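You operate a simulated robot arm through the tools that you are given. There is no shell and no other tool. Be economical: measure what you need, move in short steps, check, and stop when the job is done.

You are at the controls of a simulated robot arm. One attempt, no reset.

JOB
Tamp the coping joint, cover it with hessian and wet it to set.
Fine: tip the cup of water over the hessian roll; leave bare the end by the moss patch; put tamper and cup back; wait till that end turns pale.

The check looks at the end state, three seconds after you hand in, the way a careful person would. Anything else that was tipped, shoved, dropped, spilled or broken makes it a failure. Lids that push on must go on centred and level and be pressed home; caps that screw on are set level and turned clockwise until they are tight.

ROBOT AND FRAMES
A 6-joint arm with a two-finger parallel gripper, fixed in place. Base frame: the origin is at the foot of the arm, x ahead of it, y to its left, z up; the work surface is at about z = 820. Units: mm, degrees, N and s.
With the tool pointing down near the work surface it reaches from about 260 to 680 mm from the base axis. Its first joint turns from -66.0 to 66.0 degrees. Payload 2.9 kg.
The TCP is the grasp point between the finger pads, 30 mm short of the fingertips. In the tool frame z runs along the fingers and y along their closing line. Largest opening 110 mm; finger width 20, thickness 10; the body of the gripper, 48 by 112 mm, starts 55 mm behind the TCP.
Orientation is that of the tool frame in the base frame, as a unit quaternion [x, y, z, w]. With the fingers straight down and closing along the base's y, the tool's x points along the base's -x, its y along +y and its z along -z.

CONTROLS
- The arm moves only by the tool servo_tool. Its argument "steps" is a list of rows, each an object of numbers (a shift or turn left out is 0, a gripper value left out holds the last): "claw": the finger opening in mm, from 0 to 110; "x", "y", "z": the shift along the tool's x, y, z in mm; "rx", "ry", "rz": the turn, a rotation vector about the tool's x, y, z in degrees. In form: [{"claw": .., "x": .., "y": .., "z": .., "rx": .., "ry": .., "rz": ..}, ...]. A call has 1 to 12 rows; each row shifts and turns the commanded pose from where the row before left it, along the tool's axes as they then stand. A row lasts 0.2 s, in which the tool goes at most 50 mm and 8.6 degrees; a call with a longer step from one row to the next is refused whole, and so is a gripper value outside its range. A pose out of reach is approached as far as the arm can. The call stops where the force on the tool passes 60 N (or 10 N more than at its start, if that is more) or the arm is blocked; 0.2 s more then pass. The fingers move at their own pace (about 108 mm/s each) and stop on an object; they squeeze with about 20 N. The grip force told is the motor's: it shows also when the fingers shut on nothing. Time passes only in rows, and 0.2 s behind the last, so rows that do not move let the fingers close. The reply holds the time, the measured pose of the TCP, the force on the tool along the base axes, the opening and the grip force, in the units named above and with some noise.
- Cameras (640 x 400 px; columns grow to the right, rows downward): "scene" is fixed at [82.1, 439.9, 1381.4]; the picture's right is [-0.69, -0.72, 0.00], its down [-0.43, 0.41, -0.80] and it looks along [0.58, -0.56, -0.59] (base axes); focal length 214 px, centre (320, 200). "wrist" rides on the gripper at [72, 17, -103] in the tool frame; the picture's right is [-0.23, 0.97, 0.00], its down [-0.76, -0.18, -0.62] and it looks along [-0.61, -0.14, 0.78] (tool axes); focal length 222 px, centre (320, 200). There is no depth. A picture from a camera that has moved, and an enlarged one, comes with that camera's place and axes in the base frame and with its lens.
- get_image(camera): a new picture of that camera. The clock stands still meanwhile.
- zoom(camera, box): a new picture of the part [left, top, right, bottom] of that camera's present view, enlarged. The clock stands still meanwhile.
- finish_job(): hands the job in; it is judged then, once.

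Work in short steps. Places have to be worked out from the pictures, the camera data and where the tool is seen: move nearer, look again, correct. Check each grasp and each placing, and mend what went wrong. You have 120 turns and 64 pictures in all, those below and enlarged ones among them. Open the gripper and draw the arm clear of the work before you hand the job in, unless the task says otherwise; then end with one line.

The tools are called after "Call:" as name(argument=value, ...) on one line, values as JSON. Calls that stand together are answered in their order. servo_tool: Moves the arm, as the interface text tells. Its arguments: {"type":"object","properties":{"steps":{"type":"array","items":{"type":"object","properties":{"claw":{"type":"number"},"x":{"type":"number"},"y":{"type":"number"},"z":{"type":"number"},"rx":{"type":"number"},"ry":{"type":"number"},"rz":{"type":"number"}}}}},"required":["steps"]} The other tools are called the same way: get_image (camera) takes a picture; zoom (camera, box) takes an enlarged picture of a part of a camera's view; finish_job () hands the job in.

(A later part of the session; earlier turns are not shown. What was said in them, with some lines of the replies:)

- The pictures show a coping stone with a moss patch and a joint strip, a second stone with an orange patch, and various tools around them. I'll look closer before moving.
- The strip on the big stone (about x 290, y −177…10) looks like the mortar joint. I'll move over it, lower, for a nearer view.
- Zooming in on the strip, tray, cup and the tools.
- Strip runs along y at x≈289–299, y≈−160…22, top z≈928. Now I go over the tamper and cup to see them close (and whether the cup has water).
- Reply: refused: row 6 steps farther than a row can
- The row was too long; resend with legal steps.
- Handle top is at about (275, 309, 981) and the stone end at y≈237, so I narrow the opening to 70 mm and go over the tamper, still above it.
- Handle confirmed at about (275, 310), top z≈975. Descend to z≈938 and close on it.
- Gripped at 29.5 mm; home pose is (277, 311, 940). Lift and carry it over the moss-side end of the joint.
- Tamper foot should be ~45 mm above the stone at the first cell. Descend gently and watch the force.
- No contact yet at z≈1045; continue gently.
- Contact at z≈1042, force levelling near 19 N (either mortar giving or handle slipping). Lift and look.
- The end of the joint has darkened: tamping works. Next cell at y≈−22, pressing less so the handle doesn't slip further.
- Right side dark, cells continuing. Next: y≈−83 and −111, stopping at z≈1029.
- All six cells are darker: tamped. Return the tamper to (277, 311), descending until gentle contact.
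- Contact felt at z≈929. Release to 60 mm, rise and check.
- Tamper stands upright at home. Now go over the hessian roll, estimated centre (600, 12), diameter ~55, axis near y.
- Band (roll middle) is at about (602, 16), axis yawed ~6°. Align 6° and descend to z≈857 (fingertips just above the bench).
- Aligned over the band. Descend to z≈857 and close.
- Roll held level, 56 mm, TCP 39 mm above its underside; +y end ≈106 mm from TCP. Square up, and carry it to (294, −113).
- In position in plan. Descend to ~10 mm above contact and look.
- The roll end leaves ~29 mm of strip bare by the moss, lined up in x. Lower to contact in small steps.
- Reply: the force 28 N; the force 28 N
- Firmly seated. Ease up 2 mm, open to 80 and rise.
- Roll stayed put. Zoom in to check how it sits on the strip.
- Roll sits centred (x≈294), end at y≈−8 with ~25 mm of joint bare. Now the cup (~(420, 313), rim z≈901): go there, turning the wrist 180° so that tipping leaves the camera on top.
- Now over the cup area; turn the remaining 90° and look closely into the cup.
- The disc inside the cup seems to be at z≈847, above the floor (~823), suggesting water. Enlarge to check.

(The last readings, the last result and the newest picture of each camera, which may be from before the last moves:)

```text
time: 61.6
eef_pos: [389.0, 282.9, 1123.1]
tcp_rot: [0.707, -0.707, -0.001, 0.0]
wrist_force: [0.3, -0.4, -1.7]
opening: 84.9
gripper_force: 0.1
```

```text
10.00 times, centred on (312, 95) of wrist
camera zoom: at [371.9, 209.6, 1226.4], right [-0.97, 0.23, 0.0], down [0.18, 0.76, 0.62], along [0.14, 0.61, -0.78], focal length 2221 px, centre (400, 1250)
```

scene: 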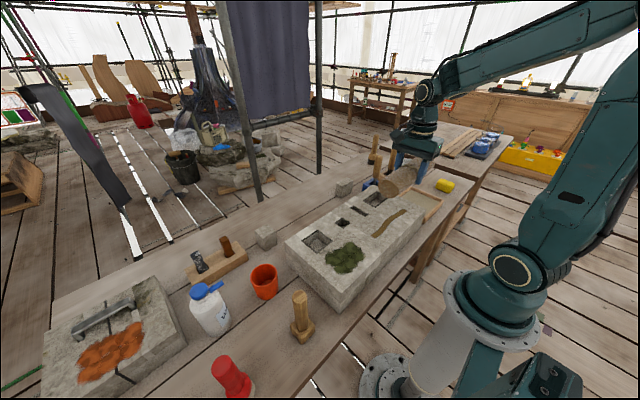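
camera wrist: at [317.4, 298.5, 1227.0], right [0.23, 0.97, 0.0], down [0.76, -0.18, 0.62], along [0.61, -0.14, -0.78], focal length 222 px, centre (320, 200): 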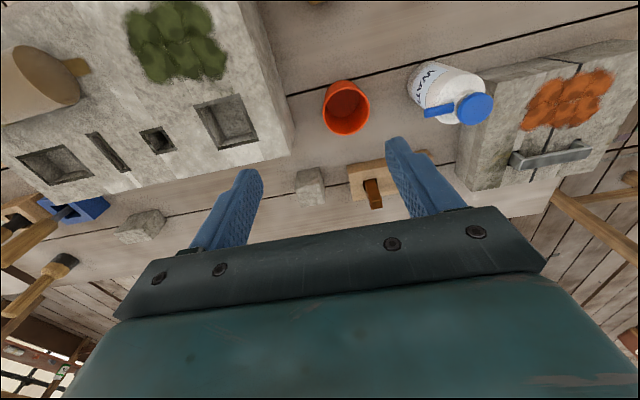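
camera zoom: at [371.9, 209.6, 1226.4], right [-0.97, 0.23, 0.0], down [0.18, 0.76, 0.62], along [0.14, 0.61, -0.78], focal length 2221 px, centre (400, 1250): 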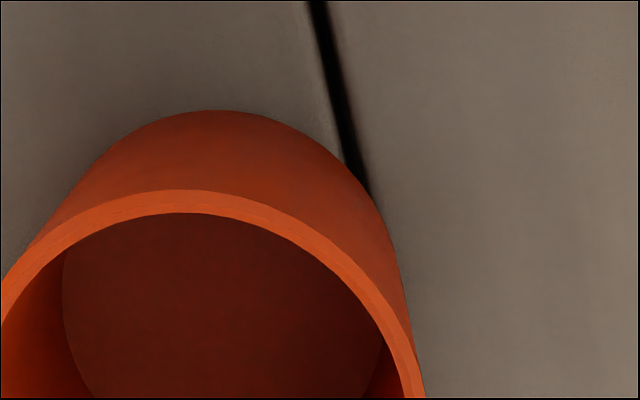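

Dark disc with clear edge: water in the cup. Centre over it (422, 312.5), open to 100 and come down to z≈940 for a check.

Call:
servo_tool(steps=[{"claw": 100, "x": -30, "y": -33}, {"z": 45}, {"z": 45}, {"z": 45}, {"z": 45}, {}])

Call:
get_image(camera="wrist")

Call:
zoom(camera="scene", box=[200, 210, 330, 310])

```text
time: 63.0
eef_pos: [422.7, 310.9, 942.0]
tcp_rot: [0.707, -0.707, 0.0, 0.0]
wrist_force: [-0.7, 0.0, 0.0]
opening: 100.0
gripper_force: 0.0
```

```text
22 pictures are left
camera wrist: at [405.4, 238.4, 1045.8], right [-0.97, 0.23, 0.0], down [0.18, 0.76, 0.62], along [0.14, 0.61, -0.78], focal length 222 px, centre (320, 200)
```

wrist: 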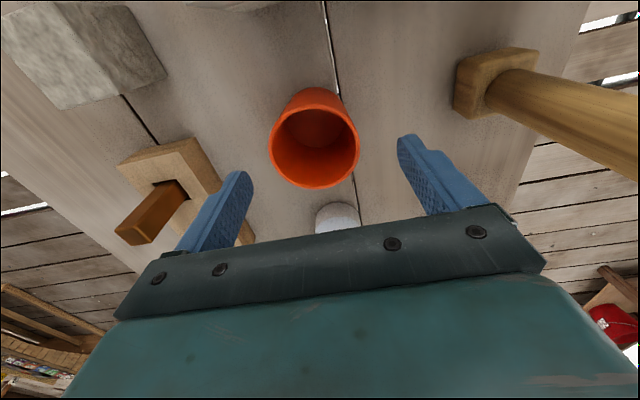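

```text
4.00 times, centred on (265, 260) of scene
camera zoom: at [82.1, 439.9, 1381.4], right [-0.69, -0.72, 0.0], down [-0.43, 0.41, -0.8], along [0.58, -0.56, -0.59], focal length 858 px, centre (540, -40)
```

zoom: 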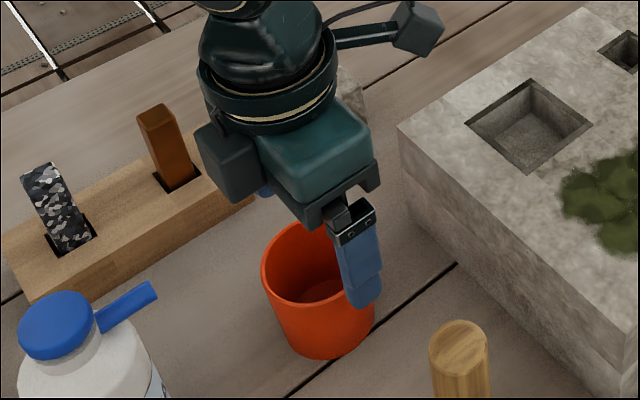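

Consistent fix: cup centre ≈(423, 310), rim z≈889. Descend straight to z≈858 and close.

Call:
servo_tool(steps=[{"z": 35}, {"z": 30}, {"z": 18}, {}, {"claw": 0}, {}, {}])

Call:
get_image(camera="wrist")

```text
time: 64.6
eef_pos: [421.2, 312.6, 858.7]
tcp_rot: [0.707, -0.707, 0.0, 0.0]
wrist_force: [-0.1, -0.6, 0.1]
opening: 66.4
gripper_force: 20.2
```

```text
20 pictures are left
camera wrist: at [404.8, 238.5, 962.8], right [-0.97, 0.23, 0.0], down [0.18, 0.76, 0.62], along [0.14, 0.61, -0.78], focal length 222 px, centre (320, 200)
```

wrist: 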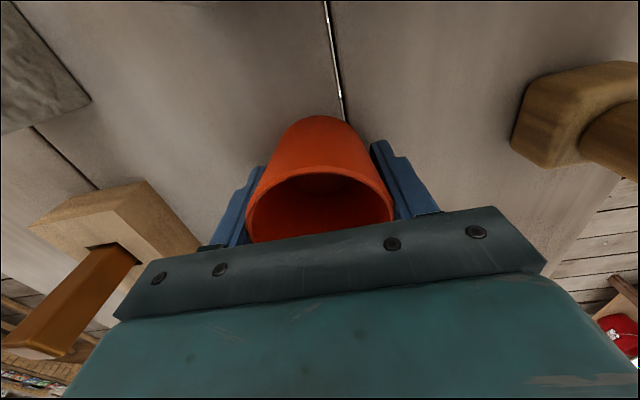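

Cup gripped at 66 mm; home pose (422, 312, 858.5). Lift slowly, keeping it level.

Call:
servo_tool(steps=[{"z": -8}, {"z": -18}, {"z": -25}, {"z": -25}, {"z": -25}, {"z": -25}, {"z": -25}, {"z": -25}, {"z": -18}, {"z": -8}, {}])

Call:
get_image(camera="wrist")

```text
time: 67.0
eef_pos: [421.2, 314.0, 1062.7]
tcp_rot: [0.707, -0.707, -0.001, 0.0]
wrist_force: [0.1, -0.2, -0.9]
opening: 66.0
gripper_force: 19.8
```

```text
19 pictures are left
camera wrist: at [404.1, 239.7, 1165.7], right [-0.97, 0.23, 0.0], down [0.18, 0.76, 0.62], along [0.14, 0.61, -0.78], focal length 222 px, centre (320, 200)
```

wrist: 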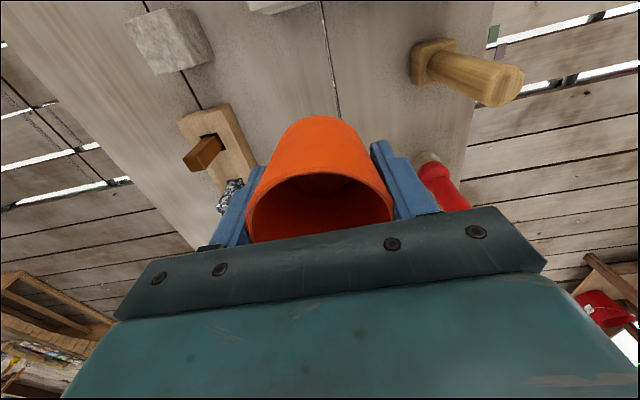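

Cup held, with contents (~0.9 N). Carry it smoothly to a pour pose at about (294, −158, 1062), aiming the lip at the middle of the roll.

Call:
servo_tool(steps=[{"x": 8, "y": 2}, {"x": 18, "y": 5}, {"x": 28, "y": 8}, {"x": 34, "y": 9}, {"x": 34, "y": 9}, {"x": 34, "y": 9}, {"x": 34, "y": 9}, {"x": 28, "y": 8}, {"x": 18, "y": 5}, {"x": 8, "y": 2}, {}])

Call:
servo_tool(steps=[{"x": 8, "y": 2}, {"x": 18, "y": 5}, {"x": 28, "y": 8}, {"x": 34, "y": 9}, {"x": 34, "y": 9}, {"x": 34, "y": 9}, {"x": 34, "y": 9}, {"x": 20, "y": 6}, {"x": 12, "y": 3}, {"x": 6, "y": 1}, {}])

Call:
get_image(camera="scene")

```text
time: 69.4
eef_pos: [356.8, 68.6, 1061.9]
tcp_rot: [0.707, -0.707, 0.0, 0.0]
wrist_force: [-0.3, 0.4, 0.2]
opening: 66.0
gripper_force: 20.2
```

```text
time: 71.8
eef_pos: [295.1, -160.9, 1061.7]
tcp_rot: [0.707, -0.707, 0.0, 0.0]
wrist_force: [-0.2, 0.3, -0.5]
opening: 65.8
gripper_force: 20.2
```

```text
18 pictures are left
```

scene: 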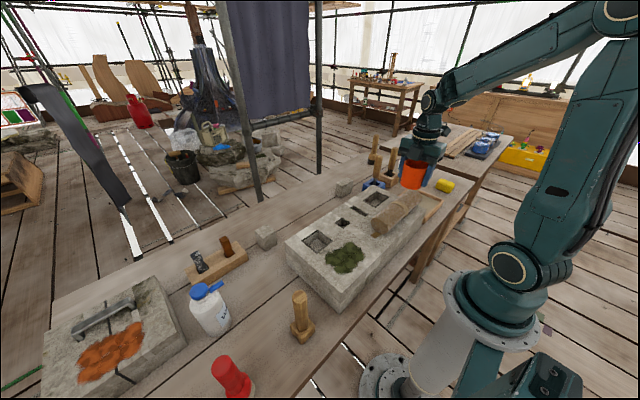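

In place. Test-tilt to 32° (below the spill angle) to see that the arm follows.

Call:
servo_tool(steps=[{"ry": 4}, {"ry": 7}, {"ry": 7}, {"ry": 7}, {"ry": 5}, {"ry": 2}, {}])

Call:
zoom(camera="scene", box=[320, 80, 520, 260])

```text
time: 73.4
eef_pos: [295.4, -159.7, 1061.0]
tcp_rot: [-0.679, 0.68, -0.195, -0.195]
wrist_force: [1.1, 0.2, -0.9]
opening: 65.9
gripper_force: 20.1
```

```text
2.22 times, centred on (420, 170) of scene
camera zoom: at [82.1, 439.9, 1381.4], right [-0.69, -0.72, 0.0], down [-0.43, 0.41, -0.8], along [0.58, -0.56, -0.59], focal length 477 px, centre (98, 267)
```

zoom: 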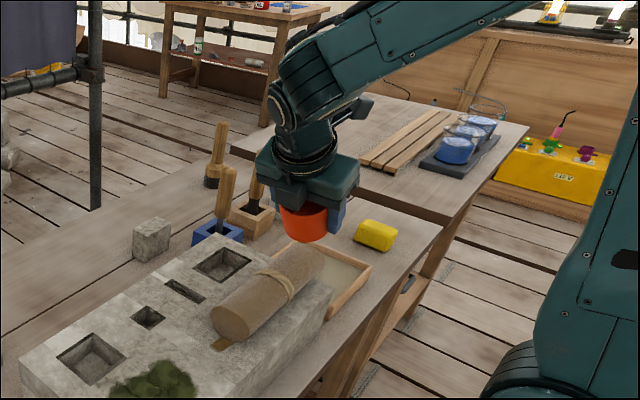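

Arm follows and leans the right way. Tilt on slowly to ~72°.

Call:
servo_tool(steps=[{"ry": 4}, {"ry": 4}, {"ry": 4}, {"ry": 4}, {"ry": 3}, {"ry": 3}, {"ry": 3}, {"ry": 3}, {"ry": 3}, {"ry": 3}, {"ry": 3}, {"ry": 3}])

Call:
zoom(camera="scene", box=[320, 80, 520, 260])

```text
time: 76.0
eef_pos: [295.7, -160.3, 1059.3]
tcp_rot: [-0.571, 0.572, -0.416, -0.416]
wrist_force: [-0.1, -0.4, -0.6]
opening: 65.6
gripper_force: 20.4
```

```text
2.22 times, centred on (420, 170) of scene
camera zoom: at [82.1, 439.9, 1381.4], right [-0.69, -0.72, 0.0], down [-0.43, 0.41, -0.8], along [0.58, -0.56, -0.59], focal length 477 px, centre (98, 267)
```

zoom: 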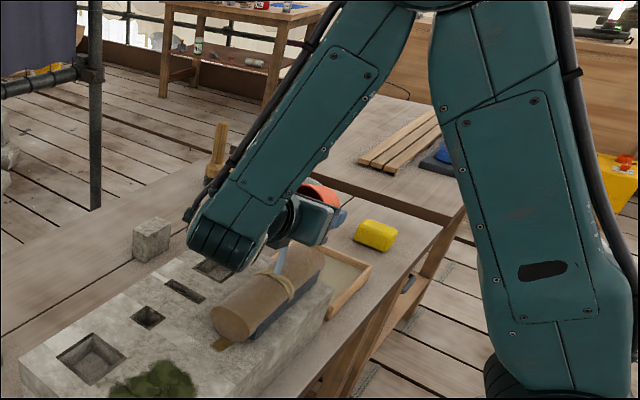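

A water stream is falling on the roll's middle. Hold briefly, then tilt on gently.

Call:
servo_tool(steps=[{}, {}, {"ry": 3}, {"ry": 3}, {"ry": 3}, {"ry": 3}, {"ry": 3}, {}, {}])

Call:
zoom(camera="scene", box=[320, 110, 480, 260])

```text
time: 78.0
eef_pos: [271.2, -158.8, 1037.4]
tcp_rot: [-0.514, 0.515, -0.485, -0.486]
wrist_force: [-0.6, 1.3, -0.5]
opening: 65.8
gripper_force: 19.9
out of reach, approached as far as the arm can: row 6, 7
```

```text
2.67 times, centred on (400, 185) of scene
camera zoom: at [82.1, 439.9, 1381.4], right [-0.69, -0.72, 0.0], down [-0.43, 0.41, -0.8], along [0.58, -0.56, -0.59], focal length 572 px, centre (107, 240)
```

zoom: 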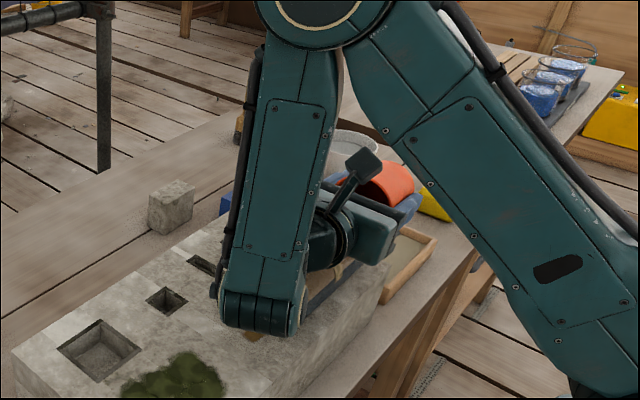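

The arm hit a reach limit and drifted to x≈271. Tilt back at once to the reachable posture and check.

Call:
servo_tool(steps=[{"ry": -8}, {"ry": -8}, {}])

Call:
zoom(camera="scene", box=[320, 110, 480, 260])

Call:
get_image(camera="wrist")

```text
time: 78.8
eef_pos: [270.3, -159.9, 1038.4]
tcp_rot: [0.576, -0.576, 0.41, 0.41]
wrist_force: [0.0, 0.3, -0.3]
opening: 65.6
gripper_force: 20.2
```

```text
2.67 times, centred on (400, 185) of scene
camera zoom: at [82.1, 439.9, 1381.4], right [-0.69, -0.72, 0.0], down [-0.43, 0.41, -0.8], along [0.58, -0.56, -0.59], focal length 572 px, centre (107, 240)
```

zoom: 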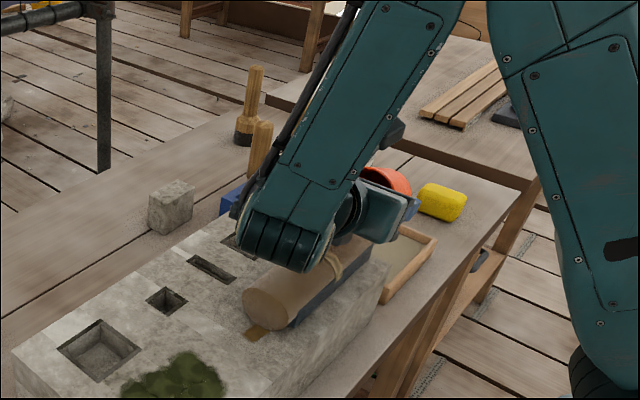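

```text
13 pictures are left
camera wrist: at [254.1, -85.6, 1140.8], right [-0.97, 0.07, -0.21], down [0.18, 0.84, -0.52], along [0.14, -0.54, -0.83], focal length 222 px, centre (320, 200)
```

wrist: 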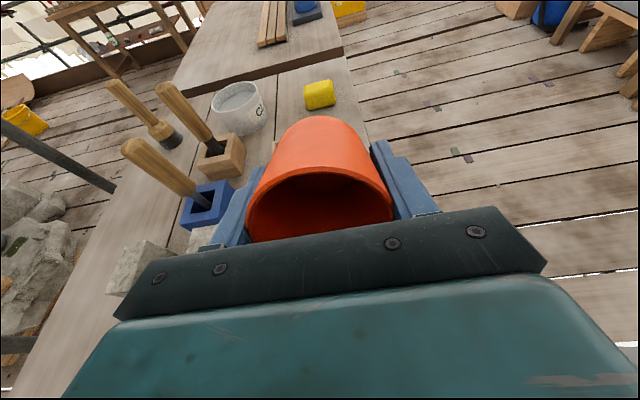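

Now tilt is ~71° with the arm clear. Raise 40 mm and return x to ~295, then look at the roll.

Call:
servo_tool(steps=[{"x": 19, "z": -6.5}, {"x": 19, "z": -6.5}, {"y": -12}, {"y": -12}, {}])

Call:
zoom(camera="scene", box=[340, 130, 460, 250])

```text
time: 80.0
eef_pos: [295.0, -159.8, 1077.6]
tcp_rot: [-0.575, 0.576, -0.411, -0.411]
wrist_force: [0.6, -0.3, 0.6]
opening: 65.7
gripper_force: 21.0
```

```text
3.33 times, centred on (400, 190) of scene
camera zoom: at [82.1, 439.9, 1381.4], right [-0.69, -0.72, 0.0], down [-0.43, 0.41, -0.8], along [0.58, -0.56, -0.59], focal length 715 px, centre (53, 233)
```

zoom: 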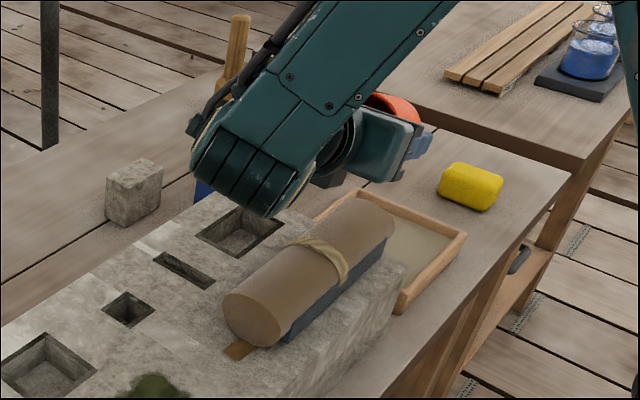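

A dark band has appeared along the roll's near side; enlarge to identify it.

Call:
zoom(camera="scene", box=[375, 180, 425, 220])

```text
10.00 times, centred on (400, 200) of scene
camera zoom: at [82.1, 439.9, 1381.4], right [-0.69, -0.72, 0.0], down [-0.43, 0.41, -0.8], along [0.58, -0.56, -0.59], focal length 2145 px, centre (-480, 200)
```

zoom: 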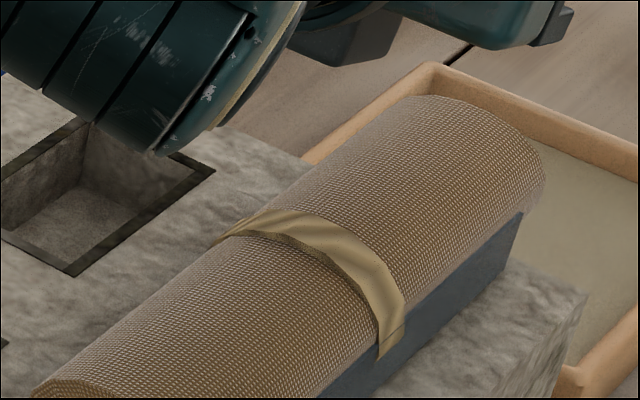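

The dark blue pad under the roll marks it as wetted, with the moss end bare; the 87° tilt drained the cup. Bring the cup upright again.

Call:
servo_tool(steps=[{"ry": -8.5}, {"ry": -8.5}, {"ry": -8.5}, {"ry": -8.5}, {"ry": -8.5}, {"ry": -8.5}, {"ry": -8.5}, {"ry": -8.5}, {"ry": -3.1}, {}])

Call:
get_image(camera="scene")

```text
time: 82.2
eef_pos: [295.4, -158.4, 1078.8]
tcp_rot: [0.708, -0.706, -0.001, -0.001]
wrist_force: [0.0, -0.1, -0.7]
opening: 65.2
gripper_force: 19.9
```

```text
10 pictures are left
```

scene: 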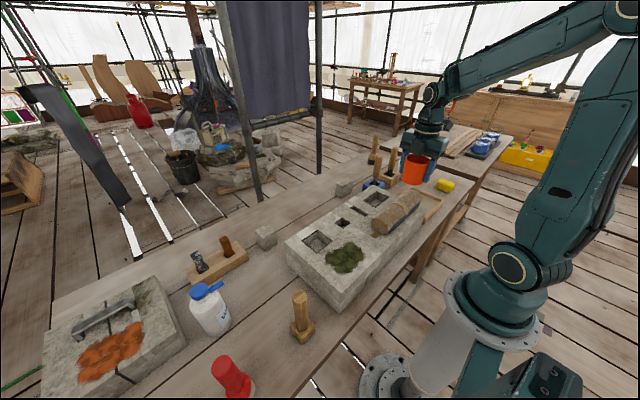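

Upright and everything else undisturbed. Carry the cup back to its place at (422, 312).

Call:
servo_tool(steps=[{"x": -43, "y": -11.5}, {"x": -43, "y": -11.5}, {"x": -43, "y": -11.5}, {"x": -43, "y": -11.5}, {"x": -43, "y": -11.5}, {"x": -43, "y": -11.5}, {"x": -43, "y": -11.5}, {"x": -43, "y": -11.5}, {"x": -43, "y": -11.5}, {"x": -43, "y": -11.5}, {"x": -40.5, "y": -11.5}, {}])

Call:
servo_tool(steps=[{"z": 40}, {"z": 45}, {"z": 45}, {"z": 45}, {"z": 25}, {"z": 10}, {}])

Call:
servo_tool(steps=[{"z": 5}, {"z": 3}, {}])

```text
time: 84.8
eef_pos: [421.1, 310.6, 1078.5]
tcp_rot: [0.707, -0.707, -0.001, 0.0]
wrist_force: [-0.5, 0.4, -0.9]
opening: 65.6
gripper_force: 19.9
```

```text
time: 86.4
eef_pos: [421.8, 311.1, 869.4]
tcp_rot: [0.707, -0.707, -0.001, -0.001]
wrist_force: [0.0, 0.5, 0.0]
opening: 65.5
gripper_force: 19.9
```

```text
time: 87.2
eef_pos: [421.3, 311.3, 862.3]
tcp_rot: [-0.707, 0.707, 0.001, 0.001]
wrist_force: [0.9, -0.2, -0.2]
opening: 65.5
gripper_force: 20.7
```

Call:
servo_tool(steps=[{"z": 2}, {"z": 1.5}, {}])

Call:
servo_tool(steps=[{"z": 1}, {}])

```text
time: 88.0
eef_pos: [421.5, 312.2, 858.3]
tcp_rot: [-0.707, 0.707, 0.001, 0.002]
wrist_force: [-2.9, -3.5, 16.0]
opening: 65.6
gripper_force: 19.8
```

```text
time: 88.6
eef_pos: [420.9, 311.7, 856.3]
tcp_rot: [-0.707, 0.707, 0.001, 0.002]
wrist_force: [-0.9, 1.6, 14.9]
opening: 65.8
gripper_force: 19.8
```

Cup is on the bench. Release, rise straight up, and look.

Call:
servo_tool(steps=[{"z": -1}, {"claw": 100}, {}, {}, {"z": -15}, {"z": -40}, {"z": -45}, {"z": -45}, {"z": -45}, {"z": -45}, {}])

Call:
get_image(camera="scene")

Call:
zoom(camera="scene", box=[360, 180, 430, 245])

```text
time: 91.0
eef_pos: [421.6, 310.4, 1093.8]
tcp_rot: [0.707, -0.707, 0.0, -0.001]
wrist_force: [0.2, 0.2, 1.1]
opening: 100.1
gripper_force: 0.0
```

```text
9 pictures are left
```

scene: 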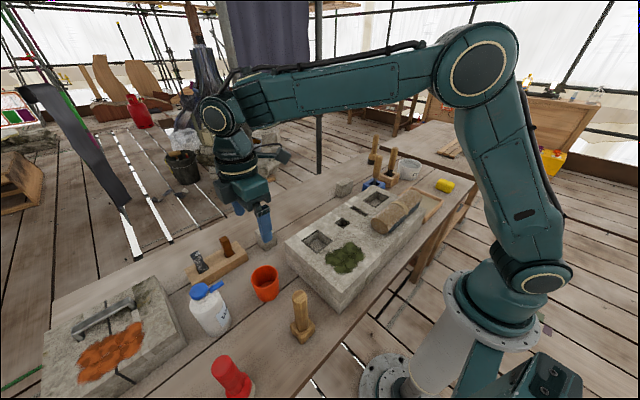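

```text
6.15 times, centred on (395, 212) of scene
camera zoom: at [82.1, 439.9, 1381.4], right [-0.69, -0.72, 0.0], down [-0.43, 0.41, -0.8], along [0.58, -0.56, -0.59], focal length 1320 px, centre (-142, 123)
```

zoom: 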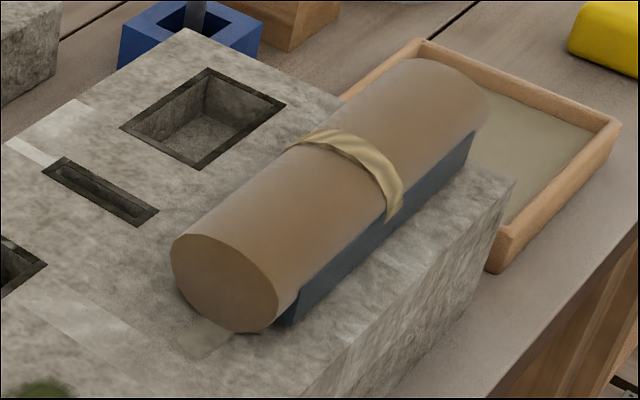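

The bare end has turned from brown to a pale grey; cup and tamper are back upright. Raise the arm, wait a little and re-check.

Call:
servo_tool(steps=[{"z": -45}, {"z": -45}, {}, {}, {}, {}, {}, {}, {}, {}, {}, {}])

Call:
zoom(camera="scene", box=[360, 180, 430, 245])

Call:
zoom(camera="scene", box=[200, 220, 400, 345])

```text
time: 93.6
eef_pos: [422.0, 310.2, 1183.3]
tcp_rot: [-0.707, 0.708, 0.0, 0.001]
wrist_force: [0.1, 0.4, -0.3]
opening: 99.9
gripper_force: 0.0
```

```text
6.15 times, centred on (395, 212) of scene
camera zoom: at [82.1, 439.9, 1381.4], right [-0.69, -0.72, 0.0], down [-0.43, 0.41, -0.8], along [0.58, -0.56, -0.59], focal length 1320 px, centre (-142, 123)
```

zoom: 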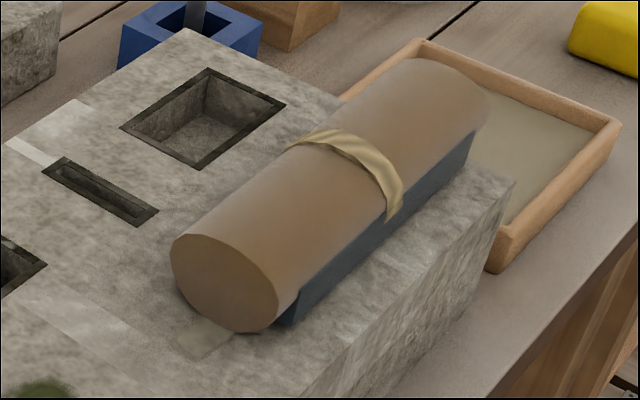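

```text
3.20 times, centred on (300, 282) of scene
camera zoom: at [82.1, 439.9, 1381.4], right [-0.69, -0.72, 0.0], down [-0.43, 0.41, -0.8], along [0.58, -0.56, -0.59], focal length 686 px, centre (384, -64)
```

zoom: 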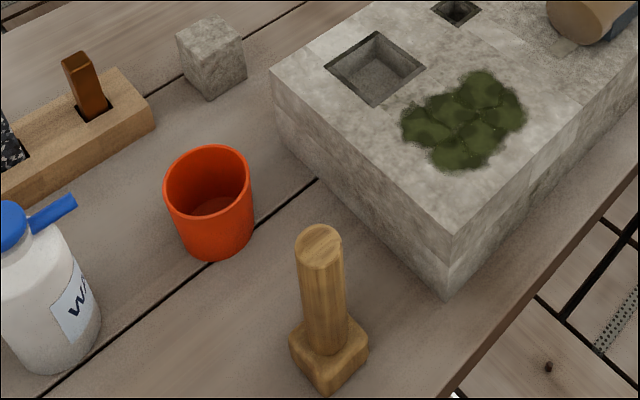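

The end is pale and steady. The cup still shows a disc inside, so I check from above whether water is left.

Call:
zoom(camera="wrist", box=[240, 60, 400, 180])

```text
3.33 times, centred on (320, 120) of wrist
camera zoom: at [404.7, 237.0, 1287.2], right [-0.97, 0.23, 0.0], down [0.18, 0.76, 0.62], along [0.14, 0.61, -0.78], focal length 740 px, centre (320, 467)
```

zoom: 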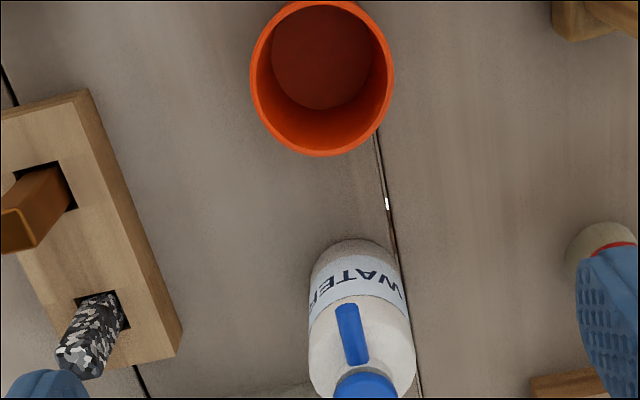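

The disc is relatively smaller than before, so it is now the cup's floor and the cup is empty. The end is pale, the tools are back and the arm is clear: hand in.

Call:
finish_job()

```text
The job is handed in.
```

The joint is tamped and covered with the hessian roll, which is wetted. About 25 mm by the moss is left bare and has turned pale, the tamper and cup are back in place, and the job is handed in. During the pour the arm hit a reach limit and drifted about 24 mm, so some water may have run down the roll's near side.
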